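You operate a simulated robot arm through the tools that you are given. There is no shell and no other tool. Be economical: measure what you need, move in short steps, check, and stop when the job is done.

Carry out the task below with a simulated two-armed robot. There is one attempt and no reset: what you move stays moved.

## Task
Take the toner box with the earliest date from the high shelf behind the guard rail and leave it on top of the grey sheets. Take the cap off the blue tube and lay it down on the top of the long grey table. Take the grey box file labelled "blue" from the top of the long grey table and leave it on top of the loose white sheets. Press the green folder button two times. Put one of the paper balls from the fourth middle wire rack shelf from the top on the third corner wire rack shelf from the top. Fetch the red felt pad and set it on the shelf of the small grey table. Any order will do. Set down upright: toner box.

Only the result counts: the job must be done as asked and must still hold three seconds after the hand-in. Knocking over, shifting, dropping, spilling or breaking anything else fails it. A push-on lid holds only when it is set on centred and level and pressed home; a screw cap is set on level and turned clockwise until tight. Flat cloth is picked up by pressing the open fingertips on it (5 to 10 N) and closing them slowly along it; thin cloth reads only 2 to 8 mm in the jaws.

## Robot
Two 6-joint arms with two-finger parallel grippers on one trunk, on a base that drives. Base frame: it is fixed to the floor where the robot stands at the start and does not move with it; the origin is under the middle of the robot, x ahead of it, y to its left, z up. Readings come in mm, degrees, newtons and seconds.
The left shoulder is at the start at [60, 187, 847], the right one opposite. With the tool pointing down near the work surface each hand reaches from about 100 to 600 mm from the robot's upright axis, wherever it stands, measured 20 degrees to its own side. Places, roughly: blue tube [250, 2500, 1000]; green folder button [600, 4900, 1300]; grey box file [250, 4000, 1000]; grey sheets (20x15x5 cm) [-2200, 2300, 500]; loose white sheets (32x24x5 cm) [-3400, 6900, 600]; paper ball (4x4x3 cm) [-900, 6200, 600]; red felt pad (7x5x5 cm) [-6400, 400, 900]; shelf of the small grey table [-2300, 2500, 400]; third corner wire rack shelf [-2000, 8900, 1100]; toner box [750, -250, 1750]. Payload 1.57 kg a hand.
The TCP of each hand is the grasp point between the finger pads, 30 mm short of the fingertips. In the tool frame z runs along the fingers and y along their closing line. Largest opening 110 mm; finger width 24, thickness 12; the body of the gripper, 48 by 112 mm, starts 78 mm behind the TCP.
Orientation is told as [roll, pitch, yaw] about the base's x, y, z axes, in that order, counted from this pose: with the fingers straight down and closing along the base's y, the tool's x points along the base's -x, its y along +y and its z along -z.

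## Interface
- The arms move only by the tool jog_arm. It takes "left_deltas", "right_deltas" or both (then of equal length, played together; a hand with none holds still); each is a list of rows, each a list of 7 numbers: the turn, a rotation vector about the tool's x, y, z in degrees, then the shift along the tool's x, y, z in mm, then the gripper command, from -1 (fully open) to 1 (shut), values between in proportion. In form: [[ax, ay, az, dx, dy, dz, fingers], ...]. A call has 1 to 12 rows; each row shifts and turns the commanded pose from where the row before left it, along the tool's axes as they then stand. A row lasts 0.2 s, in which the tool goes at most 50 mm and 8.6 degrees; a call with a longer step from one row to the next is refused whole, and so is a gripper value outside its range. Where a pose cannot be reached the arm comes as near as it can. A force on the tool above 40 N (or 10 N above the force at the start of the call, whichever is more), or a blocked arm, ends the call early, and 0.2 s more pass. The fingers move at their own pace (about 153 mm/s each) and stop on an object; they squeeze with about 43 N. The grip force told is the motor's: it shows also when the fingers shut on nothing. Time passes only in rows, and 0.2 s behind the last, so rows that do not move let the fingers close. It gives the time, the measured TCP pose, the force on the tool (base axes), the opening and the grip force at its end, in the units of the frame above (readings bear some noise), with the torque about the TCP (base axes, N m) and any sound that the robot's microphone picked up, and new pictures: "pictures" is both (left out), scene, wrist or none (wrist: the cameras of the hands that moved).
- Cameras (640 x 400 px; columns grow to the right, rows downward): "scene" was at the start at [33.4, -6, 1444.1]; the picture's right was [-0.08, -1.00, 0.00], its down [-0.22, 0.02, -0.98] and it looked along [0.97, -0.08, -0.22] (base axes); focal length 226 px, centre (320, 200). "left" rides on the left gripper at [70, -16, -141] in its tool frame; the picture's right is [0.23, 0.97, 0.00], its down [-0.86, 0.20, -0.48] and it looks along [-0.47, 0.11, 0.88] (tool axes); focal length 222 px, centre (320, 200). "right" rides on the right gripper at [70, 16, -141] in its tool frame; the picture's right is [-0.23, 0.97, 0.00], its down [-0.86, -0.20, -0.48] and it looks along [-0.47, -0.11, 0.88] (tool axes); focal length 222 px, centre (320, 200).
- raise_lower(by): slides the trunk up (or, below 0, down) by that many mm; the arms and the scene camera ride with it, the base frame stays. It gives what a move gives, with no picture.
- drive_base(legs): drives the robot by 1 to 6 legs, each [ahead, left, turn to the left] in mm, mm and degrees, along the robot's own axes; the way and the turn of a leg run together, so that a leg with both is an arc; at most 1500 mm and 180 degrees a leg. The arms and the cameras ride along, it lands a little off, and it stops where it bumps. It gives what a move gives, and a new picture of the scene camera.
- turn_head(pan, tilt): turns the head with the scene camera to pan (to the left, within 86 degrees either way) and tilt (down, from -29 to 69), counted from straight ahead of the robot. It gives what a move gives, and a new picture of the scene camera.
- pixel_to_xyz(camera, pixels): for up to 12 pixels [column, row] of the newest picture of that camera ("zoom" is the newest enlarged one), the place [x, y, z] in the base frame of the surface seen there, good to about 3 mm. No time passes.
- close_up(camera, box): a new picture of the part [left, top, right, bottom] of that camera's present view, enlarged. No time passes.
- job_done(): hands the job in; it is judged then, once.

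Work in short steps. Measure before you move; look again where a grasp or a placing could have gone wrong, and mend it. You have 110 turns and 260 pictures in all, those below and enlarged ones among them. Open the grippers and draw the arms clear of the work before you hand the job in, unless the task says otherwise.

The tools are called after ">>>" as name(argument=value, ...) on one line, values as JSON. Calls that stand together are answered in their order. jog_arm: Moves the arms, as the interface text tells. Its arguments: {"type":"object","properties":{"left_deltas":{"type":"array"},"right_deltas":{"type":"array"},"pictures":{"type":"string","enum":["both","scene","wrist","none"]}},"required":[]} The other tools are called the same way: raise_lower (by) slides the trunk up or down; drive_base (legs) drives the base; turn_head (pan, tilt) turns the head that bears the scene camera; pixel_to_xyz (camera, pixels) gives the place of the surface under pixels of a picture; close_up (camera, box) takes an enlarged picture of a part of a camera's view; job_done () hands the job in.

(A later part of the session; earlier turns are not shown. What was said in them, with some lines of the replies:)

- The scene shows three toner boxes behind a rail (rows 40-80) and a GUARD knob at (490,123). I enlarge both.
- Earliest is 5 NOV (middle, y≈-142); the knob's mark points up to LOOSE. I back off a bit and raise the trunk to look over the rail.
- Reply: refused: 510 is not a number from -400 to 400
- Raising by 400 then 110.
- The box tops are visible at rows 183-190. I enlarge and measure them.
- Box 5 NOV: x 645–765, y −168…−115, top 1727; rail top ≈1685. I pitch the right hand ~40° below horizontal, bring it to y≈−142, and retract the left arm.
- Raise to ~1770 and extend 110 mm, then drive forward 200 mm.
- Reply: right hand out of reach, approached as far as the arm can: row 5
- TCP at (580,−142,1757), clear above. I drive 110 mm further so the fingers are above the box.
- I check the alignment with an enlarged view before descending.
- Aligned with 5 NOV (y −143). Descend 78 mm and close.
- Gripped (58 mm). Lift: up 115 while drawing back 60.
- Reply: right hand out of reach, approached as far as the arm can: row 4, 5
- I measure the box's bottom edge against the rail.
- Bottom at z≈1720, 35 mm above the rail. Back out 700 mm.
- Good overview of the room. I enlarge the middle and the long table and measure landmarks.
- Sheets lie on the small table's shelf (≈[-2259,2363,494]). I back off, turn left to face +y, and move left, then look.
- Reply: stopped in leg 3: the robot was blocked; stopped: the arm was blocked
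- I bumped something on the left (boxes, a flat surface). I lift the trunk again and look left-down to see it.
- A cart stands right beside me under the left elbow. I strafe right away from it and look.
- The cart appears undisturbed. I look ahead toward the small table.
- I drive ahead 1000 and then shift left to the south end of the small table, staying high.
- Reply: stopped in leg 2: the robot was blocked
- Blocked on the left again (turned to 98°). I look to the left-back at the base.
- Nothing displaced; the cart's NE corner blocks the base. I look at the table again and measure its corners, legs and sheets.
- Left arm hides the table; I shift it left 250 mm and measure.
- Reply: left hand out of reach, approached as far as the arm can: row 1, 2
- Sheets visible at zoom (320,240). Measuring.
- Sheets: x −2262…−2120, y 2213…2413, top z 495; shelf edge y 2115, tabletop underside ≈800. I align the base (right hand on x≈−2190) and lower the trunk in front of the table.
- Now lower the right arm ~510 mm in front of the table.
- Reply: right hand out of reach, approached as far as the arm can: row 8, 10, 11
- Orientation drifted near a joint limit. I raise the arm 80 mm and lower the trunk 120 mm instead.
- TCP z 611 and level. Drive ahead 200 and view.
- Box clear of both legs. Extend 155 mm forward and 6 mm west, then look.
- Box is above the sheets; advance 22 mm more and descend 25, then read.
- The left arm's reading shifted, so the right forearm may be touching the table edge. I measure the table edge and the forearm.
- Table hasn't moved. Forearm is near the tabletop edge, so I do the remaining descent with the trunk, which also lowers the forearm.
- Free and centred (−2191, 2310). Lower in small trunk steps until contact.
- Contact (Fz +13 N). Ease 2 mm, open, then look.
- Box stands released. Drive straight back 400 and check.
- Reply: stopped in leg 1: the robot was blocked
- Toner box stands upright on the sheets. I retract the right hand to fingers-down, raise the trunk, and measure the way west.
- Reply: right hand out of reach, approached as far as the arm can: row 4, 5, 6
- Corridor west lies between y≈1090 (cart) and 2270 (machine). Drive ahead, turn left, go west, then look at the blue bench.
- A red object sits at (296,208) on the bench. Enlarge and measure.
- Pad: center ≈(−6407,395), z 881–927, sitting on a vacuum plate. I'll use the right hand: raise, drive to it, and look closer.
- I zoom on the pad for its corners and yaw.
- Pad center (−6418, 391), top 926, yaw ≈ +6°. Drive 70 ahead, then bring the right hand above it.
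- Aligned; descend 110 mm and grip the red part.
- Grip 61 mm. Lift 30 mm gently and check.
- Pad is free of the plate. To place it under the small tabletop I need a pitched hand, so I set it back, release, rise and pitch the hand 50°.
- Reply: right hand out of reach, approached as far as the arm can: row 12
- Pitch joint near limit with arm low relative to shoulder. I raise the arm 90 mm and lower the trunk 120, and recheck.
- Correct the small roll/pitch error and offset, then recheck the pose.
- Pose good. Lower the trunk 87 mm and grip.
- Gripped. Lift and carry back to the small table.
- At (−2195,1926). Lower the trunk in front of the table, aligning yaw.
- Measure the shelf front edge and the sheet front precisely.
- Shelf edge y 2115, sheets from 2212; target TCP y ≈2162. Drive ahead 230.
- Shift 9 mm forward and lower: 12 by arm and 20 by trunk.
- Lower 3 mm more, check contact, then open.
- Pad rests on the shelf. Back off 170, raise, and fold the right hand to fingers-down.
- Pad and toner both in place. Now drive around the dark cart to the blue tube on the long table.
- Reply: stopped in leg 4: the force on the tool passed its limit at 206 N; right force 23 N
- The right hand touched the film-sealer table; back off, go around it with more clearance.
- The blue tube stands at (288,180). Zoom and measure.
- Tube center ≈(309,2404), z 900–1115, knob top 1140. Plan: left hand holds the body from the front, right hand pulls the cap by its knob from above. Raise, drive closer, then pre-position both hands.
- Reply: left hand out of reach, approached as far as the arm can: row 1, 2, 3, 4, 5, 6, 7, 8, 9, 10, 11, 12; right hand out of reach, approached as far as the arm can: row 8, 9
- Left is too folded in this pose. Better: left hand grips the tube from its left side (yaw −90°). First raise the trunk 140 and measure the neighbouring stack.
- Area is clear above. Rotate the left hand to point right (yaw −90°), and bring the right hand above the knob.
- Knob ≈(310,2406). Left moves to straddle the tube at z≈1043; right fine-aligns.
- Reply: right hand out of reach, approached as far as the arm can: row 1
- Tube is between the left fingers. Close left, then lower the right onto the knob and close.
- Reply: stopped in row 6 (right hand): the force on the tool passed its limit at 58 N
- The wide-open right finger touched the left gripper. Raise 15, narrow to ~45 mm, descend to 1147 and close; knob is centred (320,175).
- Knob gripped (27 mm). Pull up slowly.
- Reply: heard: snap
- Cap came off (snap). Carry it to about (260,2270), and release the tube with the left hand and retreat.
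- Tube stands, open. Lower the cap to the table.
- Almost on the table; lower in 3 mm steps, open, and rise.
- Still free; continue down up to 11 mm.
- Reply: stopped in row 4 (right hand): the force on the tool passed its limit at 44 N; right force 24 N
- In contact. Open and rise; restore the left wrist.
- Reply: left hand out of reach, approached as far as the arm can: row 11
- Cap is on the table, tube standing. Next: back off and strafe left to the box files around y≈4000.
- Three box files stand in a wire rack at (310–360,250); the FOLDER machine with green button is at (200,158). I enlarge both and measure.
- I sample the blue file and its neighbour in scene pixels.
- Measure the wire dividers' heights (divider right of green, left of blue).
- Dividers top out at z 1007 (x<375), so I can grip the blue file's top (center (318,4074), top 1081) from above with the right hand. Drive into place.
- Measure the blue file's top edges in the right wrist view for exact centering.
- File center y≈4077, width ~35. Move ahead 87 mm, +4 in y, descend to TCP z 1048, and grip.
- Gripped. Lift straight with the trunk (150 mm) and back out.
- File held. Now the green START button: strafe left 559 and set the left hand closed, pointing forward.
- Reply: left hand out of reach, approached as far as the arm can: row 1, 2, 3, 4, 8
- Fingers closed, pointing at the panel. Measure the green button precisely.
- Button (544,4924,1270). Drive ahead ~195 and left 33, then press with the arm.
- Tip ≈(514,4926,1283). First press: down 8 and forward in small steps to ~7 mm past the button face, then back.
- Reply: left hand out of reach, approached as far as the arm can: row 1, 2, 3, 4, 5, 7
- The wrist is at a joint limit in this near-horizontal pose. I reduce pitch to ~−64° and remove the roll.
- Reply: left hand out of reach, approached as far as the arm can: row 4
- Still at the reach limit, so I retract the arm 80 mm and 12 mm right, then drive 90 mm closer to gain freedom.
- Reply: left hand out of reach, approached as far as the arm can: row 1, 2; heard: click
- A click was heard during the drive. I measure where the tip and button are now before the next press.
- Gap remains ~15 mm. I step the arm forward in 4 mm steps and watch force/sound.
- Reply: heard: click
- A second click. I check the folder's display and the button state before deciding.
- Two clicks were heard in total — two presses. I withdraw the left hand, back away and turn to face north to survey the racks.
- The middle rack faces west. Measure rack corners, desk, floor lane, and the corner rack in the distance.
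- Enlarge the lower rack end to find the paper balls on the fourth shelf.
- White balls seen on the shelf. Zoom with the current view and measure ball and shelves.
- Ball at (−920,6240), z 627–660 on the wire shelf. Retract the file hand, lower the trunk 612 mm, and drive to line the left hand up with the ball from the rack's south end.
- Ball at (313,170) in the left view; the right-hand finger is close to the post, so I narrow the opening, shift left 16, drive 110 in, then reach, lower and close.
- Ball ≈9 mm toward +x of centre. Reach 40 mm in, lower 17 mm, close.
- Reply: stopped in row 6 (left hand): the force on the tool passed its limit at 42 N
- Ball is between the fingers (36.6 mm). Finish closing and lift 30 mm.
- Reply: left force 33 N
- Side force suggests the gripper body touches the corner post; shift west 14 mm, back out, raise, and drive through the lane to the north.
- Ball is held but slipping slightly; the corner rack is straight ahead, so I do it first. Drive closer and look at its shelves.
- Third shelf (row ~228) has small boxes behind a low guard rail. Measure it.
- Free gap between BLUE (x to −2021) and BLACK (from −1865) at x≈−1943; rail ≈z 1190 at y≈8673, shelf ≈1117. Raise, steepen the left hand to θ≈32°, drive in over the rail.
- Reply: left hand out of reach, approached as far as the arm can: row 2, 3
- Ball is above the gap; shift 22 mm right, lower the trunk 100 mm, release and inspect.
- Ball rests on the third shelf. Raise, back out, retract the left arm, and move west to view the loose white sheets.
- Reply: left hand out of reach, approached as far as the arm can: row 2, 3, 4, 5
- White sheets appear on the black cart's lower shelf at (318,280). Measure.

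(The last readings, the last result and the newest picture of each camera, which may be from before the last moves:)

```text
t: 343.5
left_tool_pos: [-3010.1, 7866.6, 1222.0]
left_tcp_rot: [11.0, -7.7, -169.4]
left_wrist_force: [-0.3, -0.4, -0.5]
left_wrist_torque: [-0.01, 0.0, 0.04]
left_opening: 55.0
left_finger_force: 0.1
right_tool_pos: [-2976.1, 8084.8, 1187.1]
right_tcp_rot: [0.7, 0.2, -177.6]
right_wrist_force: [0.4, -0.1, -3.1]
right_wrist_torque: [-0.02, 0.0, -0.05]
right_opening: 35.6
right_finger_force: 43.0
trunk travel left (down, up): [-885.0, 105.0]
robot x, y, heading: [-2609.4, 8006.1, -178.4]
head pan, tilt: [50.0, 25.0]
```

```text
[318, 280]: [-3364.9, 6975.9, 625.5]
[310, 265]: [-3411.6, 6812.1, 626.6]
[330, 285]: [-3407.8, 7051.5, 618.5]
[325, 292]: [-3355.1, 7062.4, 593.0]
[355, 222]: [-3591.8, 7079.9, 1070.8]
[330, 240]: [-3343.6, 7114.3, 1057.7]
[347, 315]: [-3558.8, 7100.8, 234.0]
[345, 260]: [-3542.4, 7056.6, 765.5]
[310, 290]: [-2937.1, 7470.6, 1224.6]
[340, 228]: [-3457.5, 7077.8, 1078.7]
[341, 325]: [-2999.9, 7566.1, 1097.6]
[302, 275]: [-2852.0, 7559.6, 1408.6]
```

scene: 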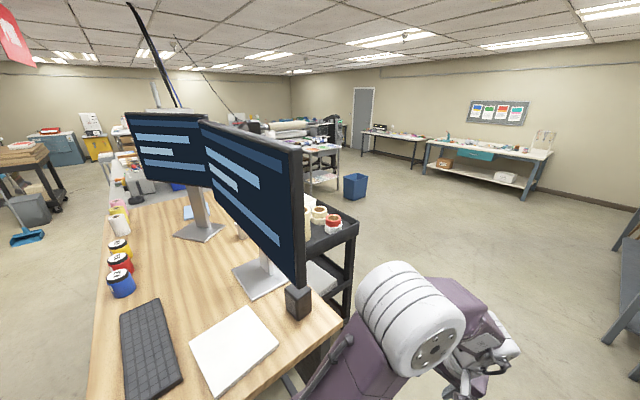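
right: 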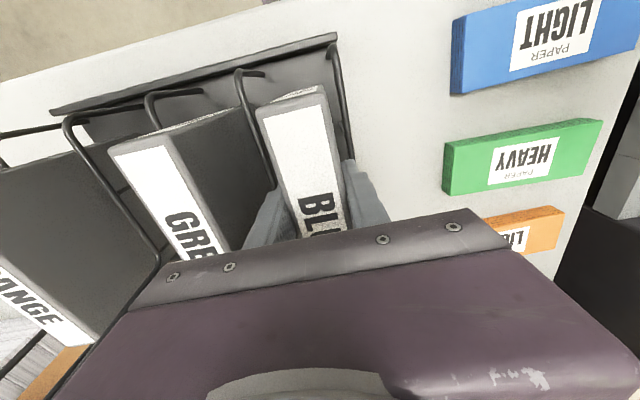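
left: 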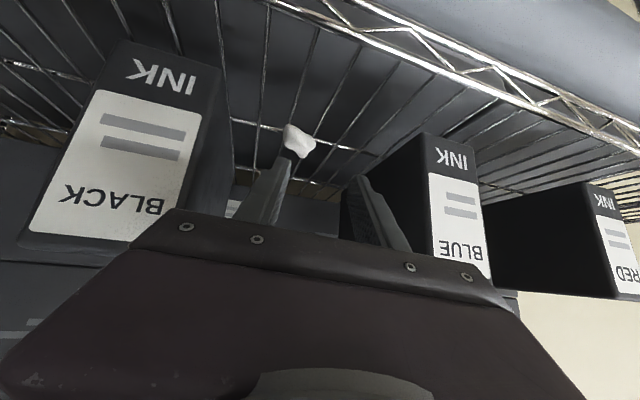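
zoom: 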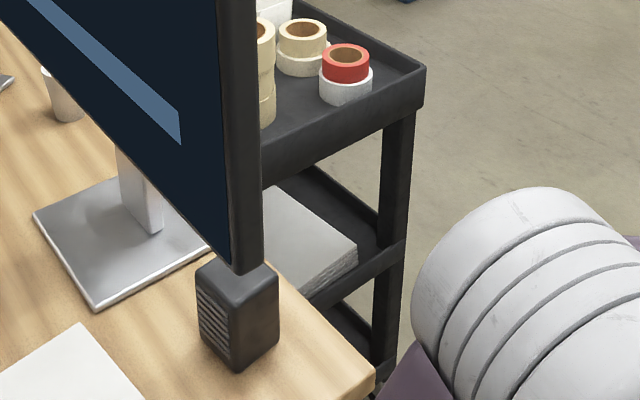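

Sheets: top z≈625, west edge x≈−3440, north edge y≈7060 on the black cart. I'll approach from the open west side: drive around, face east, and pitch the file forward.

>>> drive_base(legs=[[1500, 0, -1.6], [300, 0, 0], [0, 1030, 0], [0, 0, 180]])

>>> jog_arm(right_deltas=[[0, -8.3, 0, -35, 0, 2, 1], [0, -8.3, 0, -34, 0, 8, 1], [0, -8.3, 0, -33, 0, 12, 1], [0, -8.3, 0, -31, 0, 17, 1], [0, -8.3, 0, -28, 0, 21, 1], [0, -8.3, 0, -24, 0, 25, 1], [0, -8.3, 0, -21, 0, 28, 1], [0, -8.3, 0, -16, 0, 31, 1], [0, -8.3, 0, -11, 0, 33, 1], [0, 0, 0, 0, 0, 0, 1]], pictures="none")

>>> raise_lower(by=-400)

>>> turn_head(pan=0, tilt=30)

```text
t: 364.5
left_tool_pos: [-3895.2, 7049.0, 1223.1]
left_tcp_rot: [11.0, -7.7, 10.0]
left_wrist_force: [-0.3, 0.9, -0.9]
left_wrist_torque: [-0.01, 0.03, 0.01]
left_opening: 55.1
left_finger_force: 0.1
right_tool_pos: [-3932.2, 6830.3, 1186.2]
right_tcp_rot: [0.7, 0.1, 2.0]
right_wrist_force: [-0.1, -1.1, -2.7]
right_wrist_torque: [0.02, 0.01, 0.02]
right_opening: 35.6
right_finger_force: 42.4
trunk travel left (down, up): [-885.0, 105.0]
robot x, y, heading: [-4296.0, 6908.0, 0.7]
head pan, tilt: [50.0, 25.0]
```

scene: 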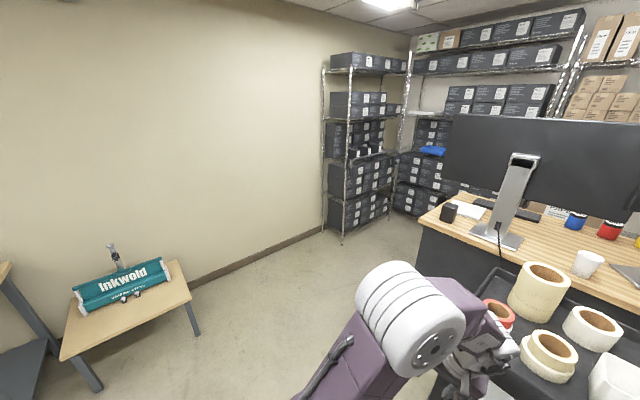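

```text
t: 366.2
left_tool_pos: [-3899.2, 7048.0, 1224.6]
left_tcp_rot: [11.1, -8.1, 10.0]
left_wrist_force: [0.0, -0.2, -0.4]
left_wrist_torque: [0.01, -0.06, -0.02]
left_opening: 55.1
left_finger_force: 0.0
right_tool_pos: [-3722.6, 6824.9, 1165.6]
right_tcp_rot: [-2.0, -52.2, 2.4]
right_wrist_force: [0.4, 0.5, -1.4]
right_wrist_torque: [0.07, 0.11, -0.02]
right_opening: 35.3
right_finger_force: 42.1
right hand out of reach, approached as far as the arm can: row 4, 5
trunk travel left (down, up): [-885.0, 105.0]
robot x, y, heading: [-4297.6, 6913.0, 0.8]
head pan, tilt: [50.0, 25.0]
stopped in row 8 (right hand): the force on the tool passed its limit at 82 N (the readings are from after the stop); the commanded pose is now the measured one
```

```text
t: 366.4
left_tool_pos: [-3897.8, 7047.4, 1223.1]
left_tcp_rot: [11.1, -7.9, 9.9]
left_wrist_force: [-0.6, -0.6, 0.6]
left_wrist_torque: [-0.03, -0.02, 0.0]
left_opening: 55.1
left_finger_force: 0.0
right_tool_pos: [-3722.5, 6826.1, 1167.6]
right_tcp_rot: [-1.9, -52.1, 2.4]
right_wrist_force: [-9.7, -0.4, 6.4]
right_wrist_torque: [0.11, -0.16, 0.11]
right_opening: 35.9
right_finger_force: 41.8
trunk travel left (down, up): [-885.0, 105.0]
robot x, y, heading: [-4294.0, 6909.6, 0.7]
head pan, tilt: [50.0, 25.0]
stopped: the force on the tool passed its limit at 71 N (the readings are from after the stop); the commanded pose is now the measured one
```

```text
t: 367.6
left_tool_pos: [-3898.4, 7048.3, 1223.9]
left_tcp_rot: [11.0, -8.0, 10.1]
left_wrist_force: [-0.1, -0.2, -0.5]
left_wrist_torque: [-0.02, -0.02, 0.0]
left_opening: 54.8
left_finger_force: 0.0
right_tool_pos: [-3722.5, 6825.0, 1167.1]
right_tcp_rot: [-2.0, -52.1, 2.4]
right_wrist_force: [-10.7, -0.1, 7.9]
right_wrist_torque: [0.12, -0.14, 0.11]
right_opening: 35.6
right_finger_force: 42.6
trunk travel left (down, up): [-885.0, 105.0]
robot x, y, heading: [-4296.3, 6917.5, 0.7]
head pan, tilt: [0.0, 30.0]
```

scene: 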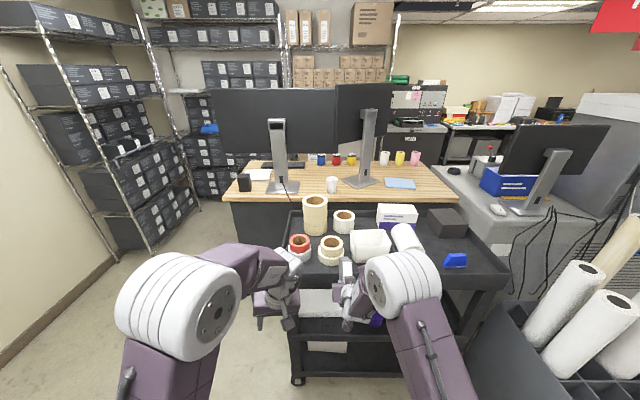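

The file's nose touched the cart's tray edge. I measure the sheets now in this view, then back off, finish pitching and lower.

>>> pixel_to_xyz(camera="scene", pixels=[[322, 301], [304, 302], [338, 304], [320, 293], [322, 311], [310, 325], [370, 325], [300, 345], [292, 300], [475, 300], [375, 310], [300, 290]])

>>> drive_base(legs=[[-230, 0, -0.7]])

>>> jog_arm(right_deltas=[[-0.7, -7.7, 0, -21, 0, 28, 1], [-0.7, -7.7, 0, -16, 0, 31, 1], [-0.7, -7.7, 0, -11, 0, 33, 1], [0, 0, 0, 0, 0, 0, 1]], pictures="none")

>>> raise_lower(by=-380)

>>> turn_head(pan=0, tilt=25)

```text
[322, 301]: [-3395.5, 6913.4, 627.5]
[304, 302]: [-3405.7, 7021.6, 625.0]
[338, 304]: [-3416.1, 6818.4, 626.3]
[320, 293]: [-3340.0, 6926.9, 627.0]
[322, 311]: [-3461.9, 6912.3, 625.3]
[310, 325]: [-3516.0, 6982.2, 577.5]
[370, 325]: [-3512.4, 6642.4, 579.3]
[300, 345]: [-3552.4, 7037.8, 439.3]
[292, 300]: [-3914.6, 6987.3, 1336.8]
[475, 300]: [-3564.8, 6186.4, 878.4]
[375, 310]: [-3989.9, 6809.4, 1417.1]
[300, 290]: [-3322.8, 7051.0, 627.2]
```

```text
t: 369.3
left_tool_pos: [-4115.6, 7042.3, 1220.4]
left_tcp_rot: [11.1, -7.6, 9.4]
left_wrist_force: [-0.3, 0.1, 1.4]
left_wrist_torque: [0.03, 0.02, 0.02]
left_opening: 55.0
left_finger_force: 0.1
right_tool_pos: [-3940.3, 6818.3, 1162.8]
right_tcp_rot: [-1.9, -51.7, 1.8]
right_wrist_force: [0.4, 0.5, -3.0]
right_wrist_torque: [0.03, 0.11, 0.0]
right_opening: 35.8
right_finger_force: 42.2
trunk travel left (down, up): [-885.0, 105.0]
robot x, y, heading: [-4519.5, 6908.7, 0.3]
head pan, tilt: [0.0, 30.0]
```

scene: 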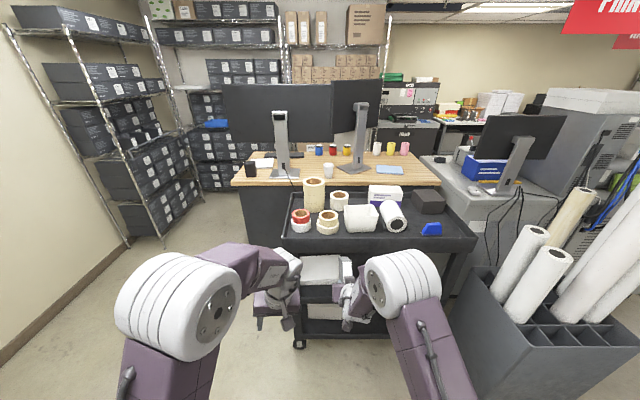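

```text
t: 370.3
left_tool_pos: [-4119.6, 7041.9, 1223.6]
left_tcp_rot: [11.0, -7.8, 9.5]
left_wrist_force: [0.3, 0.0, -0.6]
left_wrist_torque: [-0.02, -0.02, 0.03]
left_opening: 54.8
left_finger_force: 0.1
right_tool_pos: [-3830.8, 6829.7, 1165.0]
right_tcp_rot: [-2.6, -75.1, 4.2]
right_wrist_force: [0.7, -0.3, -0.7]
right_wrist_torque: [0.01, 0.11, 0.01]
right_opening: 35.6
right_finger_force: 43.0
right hand out of reach, approached as far as the arm can: row 2, 3
trunk travel left (down, up): [-885.0, 105.0]
robot x, y, heading: [-4525.1, 6906.4, 0.3]
head pan, tilt: [0.0, 30.0]
```

```text
t: 374.0
left_tool_pos: [-4118.7, 7042.9, 843.5]
left_tcp_rot: [10.9, -7.8, 9.5]
left_wrist_force: [-0.7, -0.8, -0.3]
left_wrist_torque: [0.01, -0.01, 0.0]
left_opening: 55.0
left_finger_force: 0.0
right_tool_pos: [-3829.9, 6829.0, 783.1]
right_tcp_rot: [-2.6, -74.9, 4.1]
right_wrist_force: [0.5, 0.3, -1.7]
right_wrist_torque: [-0.03, 0.1, -0.03]
right_opening: 35.7
right_finger_force: 42.5
trunk travel left (down, up): [-505.0, 485.0]
robot x, y, heading: [-4519.9, 6909.0, 0.6]
head pan, tilt: [0.0, 30.0]
```

```text
t: 374.6
left_tool_pos: [-4119.4, 7041.3, 843.1]
left_tcp_rot: [11.0, -7.7, 9.5]
left_wrist_force: [0.7, 0.3, 0.2]
left_wrist_torque: [0.07, 0.0, 0.02]
left_opening: 55.0
left_finger_force: 0.1
right_tool_pos: [-3829.6, 6830.0, 785.3]
right_tcp_rot: [-2.6, -74.9, 4.1]
right_wrist_force: [-0.2, 0.7, -1.9]
right_wrist_torque: [-0.01, 0.09, 0.0]
right_opening: 35.5
right_finger_force: 42.7
trunk travel left (down, up): [-505.0, 485.0]
robot x, y, heading: [-4518.1, 6910.6, 0.6]
head pan, tilt: [0.0, 25.0]
5 turns are left
```

scene: 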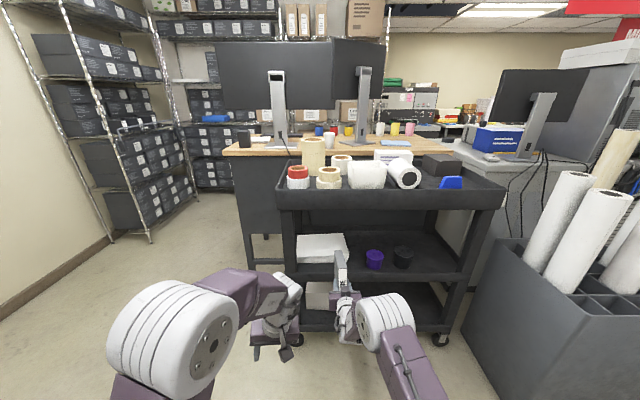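

Sheets span x≈−3470…−3250, y≈6800–7060, top 627. Drive in so the file is over them (TCP ≈(−3400,6920)) and lower to just above.

>>> drive_base(legs=[[0, 86, 0], [428, 0, -0.5]])

>>> raise_lower(by=-42)

>>> close_up(camera="scene", box=[220, 180, 480, 400])

>>> close_up(camera="right", box=[0, 0, 640, 400])

```text
t: 377.9
left_tool_pos: [-3689.1, 7126.0, 841.8]
left_tcp_rot: [11.0, -7.6, 8.7]
left_wrist_force: [0.6, -1.0, 0.0]
left_wrist_torque: [-0.01, 0.04, 0.03]
left_opening: 55.1
left_finger_force: 0.0
right_tool_pos: [-3400.4, 6909.6, 784.1]
right_tcp_rot: [-2.6, -74.7, 3.4]
right_wrist_force: [0.3, -1.4, -1.1]
right_wrist_torque: [0.01, 0.12, 0.01]
right_opening: 35.6
right_finger_force: 42.7
trunk travel left (down, up): [-505.0, 485.0]
robot x, y, heading: [-4095.8, 6997.7, -0.4]
head pan, tilt: [0.0, 25.0]
```

scene: 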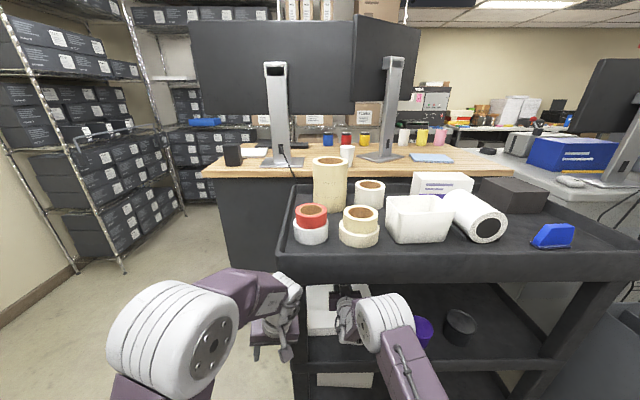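

```text
t: 378.8
left_tool_pos: [-3687.3, 7125.2, 800.2]
left_tcp_rot: [11.0, -7.8, 8.7]
left_wrist_force: [-0.7, 0.8, -0.1]
left_wrist_torque: [0.02, 0.01, 0.02]
left_opening: 54.9
left_finger_force: 0.1
right_tool_pos: [-3401.7, 6909.6, 742.3]
right_tcp_rot: [-2.6, -74.9, 3.5]
right_wrist_force: [0.5, -0.3, -1.4]
right_wrist_torque: [-0.05, 0.12, -0.01]
right_opening: 35.7
right_finger_force: 42.4
trunk travel left (down, up): [-463.0, 527.0]
robot x, y, heading: [-4093.1, 6996.0, -0.0]
head pan, tilt: [0.0, 25.0]
```

```text
1.82 times, centred on (350, 290) of scene
```

zoom: 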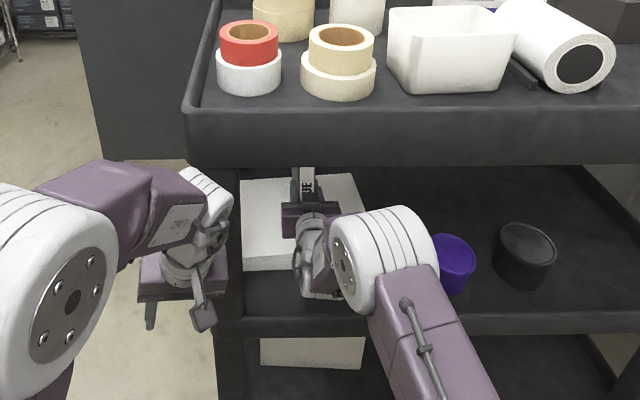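

```text
1.00 times, centred on (320, 200) of right (not enlarged: the box is as wide or as high as the picture)
4 turns are left
```

zoom: 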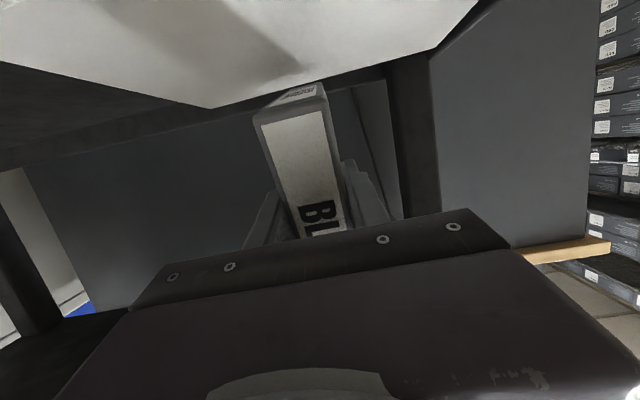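

File is centred over the sheets. Pitch a bit flatter, lower to contact, and release slowly.

>>> jog_arm(right_deltas=[[0, -4, 0, 0, 0, 0, 1], [0, -4, 0, 0, 0, 0, 1], [0, 0, 0, 0, 0, 0, 1]], pictures="none")

>>> raise_lower(by=-14)

>>> raise_lower(by=-9)

>>> close_up(camera="right", box=[0, 0, 640, 400])

>>> pixel_to_xyz(camera="zoom", pixels=[[210, 95], [300, 40], [200, 60], [260, 80], [420, 30], [290, 95], [320, 95]])

```text
t: 379.6
left_tool_pos: [-3688.3, 7124.7, 800.6]
left_tcp_rot: [11.0, -7.8, 8.8]
left_wrist_force: [0.8, 1.7, -0.5]
left_wrist_torque: [-0.01, 0.02, 0.01]
left_opening: 54.9
left_finger_force: 0.0
right_tool_pos: [-3396.5, 6915.8, 742.8]
right_tcp_rot: [-10.3, -82.7, 11.0]
right_wrist_force: [-0.6, 0.2, -1.5]
right_wrist_torque: [0.04, 0.13, -0.01]
right_opening: 35.7
right_finger_force: 42.7
right hand out of reach, approached as far as the arm can: row 2
trunk travel left (down, up): [-463.0, 527.0]
robot x, y, heading: [-4092.0, 6997.7, -0.3]
head pan, tilt: [0.0, 25.0]
```

```text
t: 380.2
left_tool_pos: [-3688.9, 7125.9, 786.6]
left_tcp_rot: [11.0, -7.8, 8.8]
left_wrist_force: [-0.3, 0.1, 0.4]
left_wrist_torque: [-0.04, 0.01, 0.0]
left_opening: 54.9
left_finger_force: 0.1
right_tool_pos: [-3396.9, 6914.8, 730.2]
right_tcp_rot: [-10.5, -82.6, 11.0]
right_wrist_force: [-0.5, 0.7, -1.5]
right_wrist_torque: [-0.05, 0.11, 0.03]
right_opening: 35.6
right_finger_force: 42.6
trunk travel left (down, up): [-449.0, 541.0]
robot x, y, heading: [-4096.4, 7000.7, -0.6]
head pan, tilt: [0.0, 25.0]
```

```text
t: 380.8
left_tool_pos: [-3687.8, 7125.6, 778.3]
left_tcp_rot: [10.9, -7.8, 8.8]
left_wrist_force: [-0.5, -0.2, 0.3]
left_wrist_torque: [0.01, -0.01, 0.01]
left_opening: 54.9
left_finger_force: 0.0
right_tool_pos: [-3396.0, 6915.6, 721.4]
right_tcp_rot: [-10.4, -82.6, 10.9]
right_wrist_force: [0.2, 0.4, -2.6]
right_wrist_torque: [0.0, 0.11, -0.02]
right_opening: 35.4
right_finger_force: 42.4
trunk travel left (down, up): [-440.0, 550.0]
robot x, y, heading: [-4091.4, 6997.3, -0.2]
head pan, tilt: [0.0, 25.0]
```

```text
1.00 times, centred on (320, 200) of right (not enlarged: the box is as wide or as high as the picture)
```

zoom: 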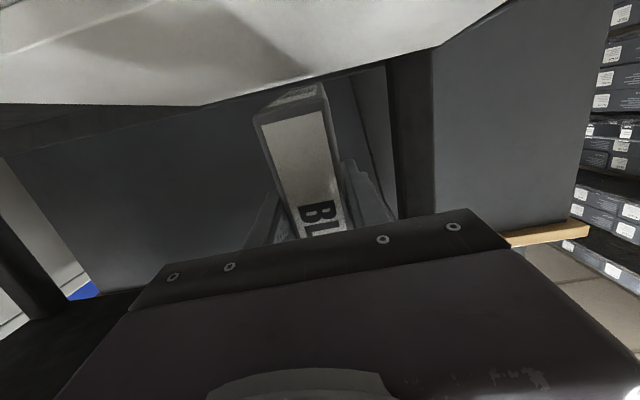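

```text
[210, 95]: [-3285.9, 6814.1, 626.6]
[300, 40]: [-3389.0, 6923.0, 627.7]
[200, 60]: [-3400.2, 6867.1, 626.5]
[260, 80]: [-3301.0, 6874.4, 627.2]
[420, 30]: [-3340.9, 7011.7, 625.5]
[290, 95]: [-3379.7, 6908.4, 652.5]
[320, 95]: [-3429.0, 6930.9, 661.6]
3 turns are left
```

Sheets actually reach x≈−3515…−3278, so the file should sit ~52 mm further west; it is ~25 mm above. Shift back, lower to contact, release.

>>> drive_base(legs=[[-52, 0, 0]])

>>> raise_lower(by=-17)

>>> raise_lower(by=-7)

>>> jog_arm(right_deltas=[[0, 0, 0, 0, 0, 0, 0.5], [0, 0, 0, 0, 0, 0, 0.3], [0, 0, 0, 0, 0, 0, 0.2], [0, 0, 0, 0, 0, 0, 0], [0, 0, 0, 0, 0, 0, -0.5], [0, 0, 0, 0, 0, 0, -0.8], [0, 0, 0, 0, 0, 0, -0.8]], pictures="both")

```text
t: 381.7
left_tool_pos: [-3740.7, 7125.2, 778.8]
left_tcp_rot: [10.9, -7.8, 8.8]
left_wrist_force: [-0.1, 0.0, 0.6]
left_wrist_torque: [0.02, -0.04, 0.01]
left_opening: 55.0
left_finger_force: 0.1
right_tool_pos: [-3447.8, 6915.8, 722.1]
right_tcp_rot: [-10.5, -82.8, 10.9]
right_wrist_force: [-0.2, -1.4, -1.3]
right_wrist_torque: [0.03, 0.11, 0.03]
right_opening: 35.5
right_finger_force: 42.4
trunk travel left (down, up): [-440.0, 550.0]
robot x, y, heading: [-4145.0, 7001.1, -0.4]
head pan, tilt: [0.0, 25.0]
```

scene: 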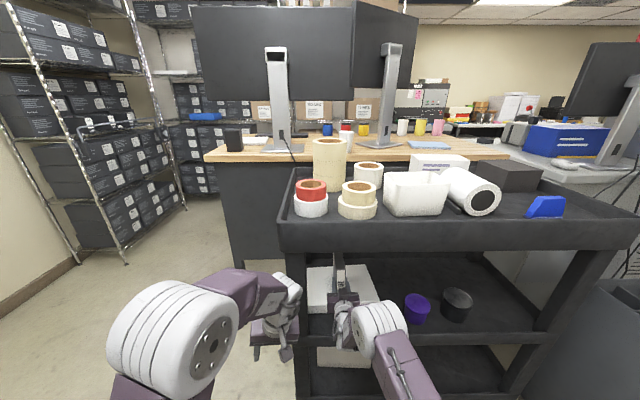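

```text
t: 382.4
left_tool_pos: [-3740.3, 7125.5, 762.8]
left_tcp_rot: [11.0, -7.9, 8.7]
left_wrist_force: [-0.2, 0.1, 0.3]
left_wrist_torque: [-0.01, -0.04, 0.03]
left_opening: 55.2
left_finger_force: 0.0
right_tool_pos: [-3448.5, 6914.7, 708.0]
right_tcp_rot: [-10.7, -83.2, 11.3]
right_wrist_force: [-2.2, -1.0, 11.9]
right_wrist_torque: [0.17, -1.49, -0.06]
right_opening: 36.4
right_finger_force: 42.8
trunk travel left (down, up): [-423.0, 567.0]
robot x, y, heading: [-4143.7, 6999.1, -0.6]
head pan, tilt: [0.0, 25.0]
```

```text
t: 382.9
left_tool_pos: [-3741.0, 7126.6, 755.6]
left_tcp_rot: [10.9, -7.9, 8.8]
left_wrist_force: [0.3, 0.3, -0.4]
left_wrist_torque: [-0.02, 0.01, -0.01]
left_opening: 55.1
left_finger_force: 0.1
right_tool_pos: [-3449.1, 6913.9, 697.5]
right_tcp_rot: [-10.8, -82.7, 11.3]
right_wrist_force: [-4.2, 0.2, 12.1]
right_wrist_torque: [0.27, -1.41, 0.13]
right_opening: 36.1
right_finger_force: 42.8
trunk travel left (down, up): [-416.0, 574.0]
robot x, y, heading: [-4142.2, 6996.8, -0.2]
head pan, tilt: [0.0, 25.0]
```

```text
t: 384.5
left_tool_pos: [-3739.1, 7126.2, 753.3]
left_tcp_rot: [11.0, -7.7, 8.7]
left_wrist_force: [-0.7, 0.1, -0.9]
left_wrist_torque: [-0.01, 0.01, -0.01]
left_opening: 54.8
left_finger_force: 0.0
right_tool_pos: [-3447.3, 6915.7, 696.7]
right_tcp_rot: [-10.4, -82.7, 10.9]
right_wrist_force: [-0.7, -1.4, -0.1]
right_wrist_torque: [0.01, 0.02, 0.0]
right_opening: 98.9
right_finger_force: 0.1
trunk travel left (down, up): [-416.0, 574.0]
robot x, y, heading: [-4140.7, 6997.6, -0.6]
head pan, tilt: [0.0, 25.0]
2 turns are left
```

scene: 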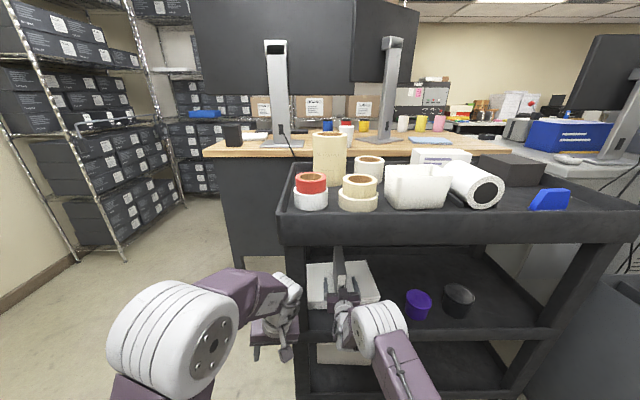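
right: 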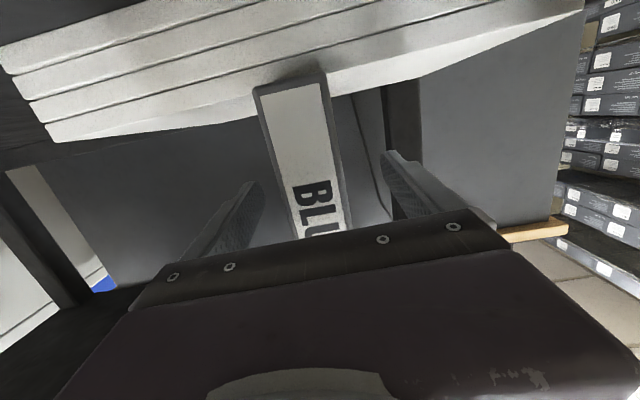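

The file stands released on the sheets. Drive straight back out and check.

>>> drive_base(legs=[[-400, 0, 0]])

```text
t: 387.0
left_tool_pos: [-4143.4, 7126.3, 754.7]
left_tcp_rot: [11.0, -7.8, 8.2]
left_wrist_force: [-0.4, 0.3, 0.6]
left_wrist_torque: [0.0, 0.01, -0.04]
left_opening: 55.0
left_finger_force: 0.1
right_tool_pos: [-3853.0, 6913.6, 697.5]
right_tcp_rot: [-10.5, -82.7, 10.5]
right_wrist_force: [-0.1, 0.9, 0.7]
right_wrist_torque: [-0.01, 0.02, -0.01]
right_opening: 99.0
right_finger_force: 0.0
trunk travel left (down, up): [-416.0, 574.0]
robot x, y, heading: [-4548.8, 7001.7, -1.0]
head pan, tilt: [0.0, 25.0]
1 turns are left
```

scene: 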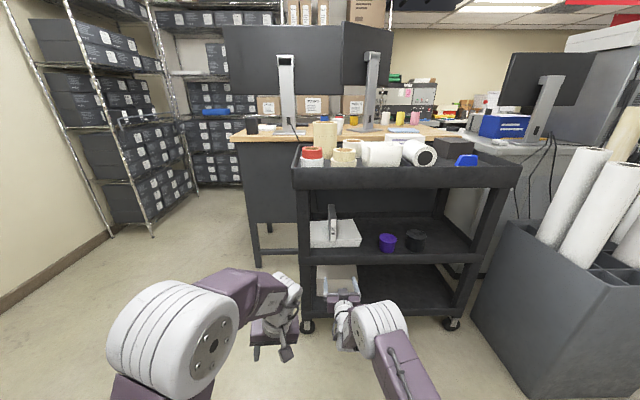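

The file stands on the white sheets and the hands are open and clear, so I hand the job in.

>>> job_done()

```text
The job is handed in.
```

I did all six parts and handed the job in, but I'm not certain of the two button presses, and I bumped things along the way.

- **Toner box:** the 5 NOV box stands upright on the grey sheets.
- **Blue tube:** its cap came off with a snap and lies on the long grey table. The tube is still standing.
- **Grey box file "blue":** it stands on its edge on the loose white sheets, let go and steady when I last looked.
- **Green folder button:** I heard two clicks and took them as the two presses. The first came while I was driving the base closer, and neither press was felt as a force.
- **Paper ball:** one ball from the middle rack is on the third shelf of the corner rack, dropped the last few centimetres.
- **Red felt pad:** it is on the shelf of the small grey table, in front of the grey sheets.

**Bumps:**
- The right hand hit the film-sealer table at 206 N.
- The base, and once the left arm, bumped the wire cart.
- The file touched the black cart's tray.
- The left gripper pressed against a rack post.
- The right forearm leaned on the small grey table's edge. I re-measured that table and it hadn't moved.

At the other places I saw nothing knocked over or shifted, but I didn't measure them.
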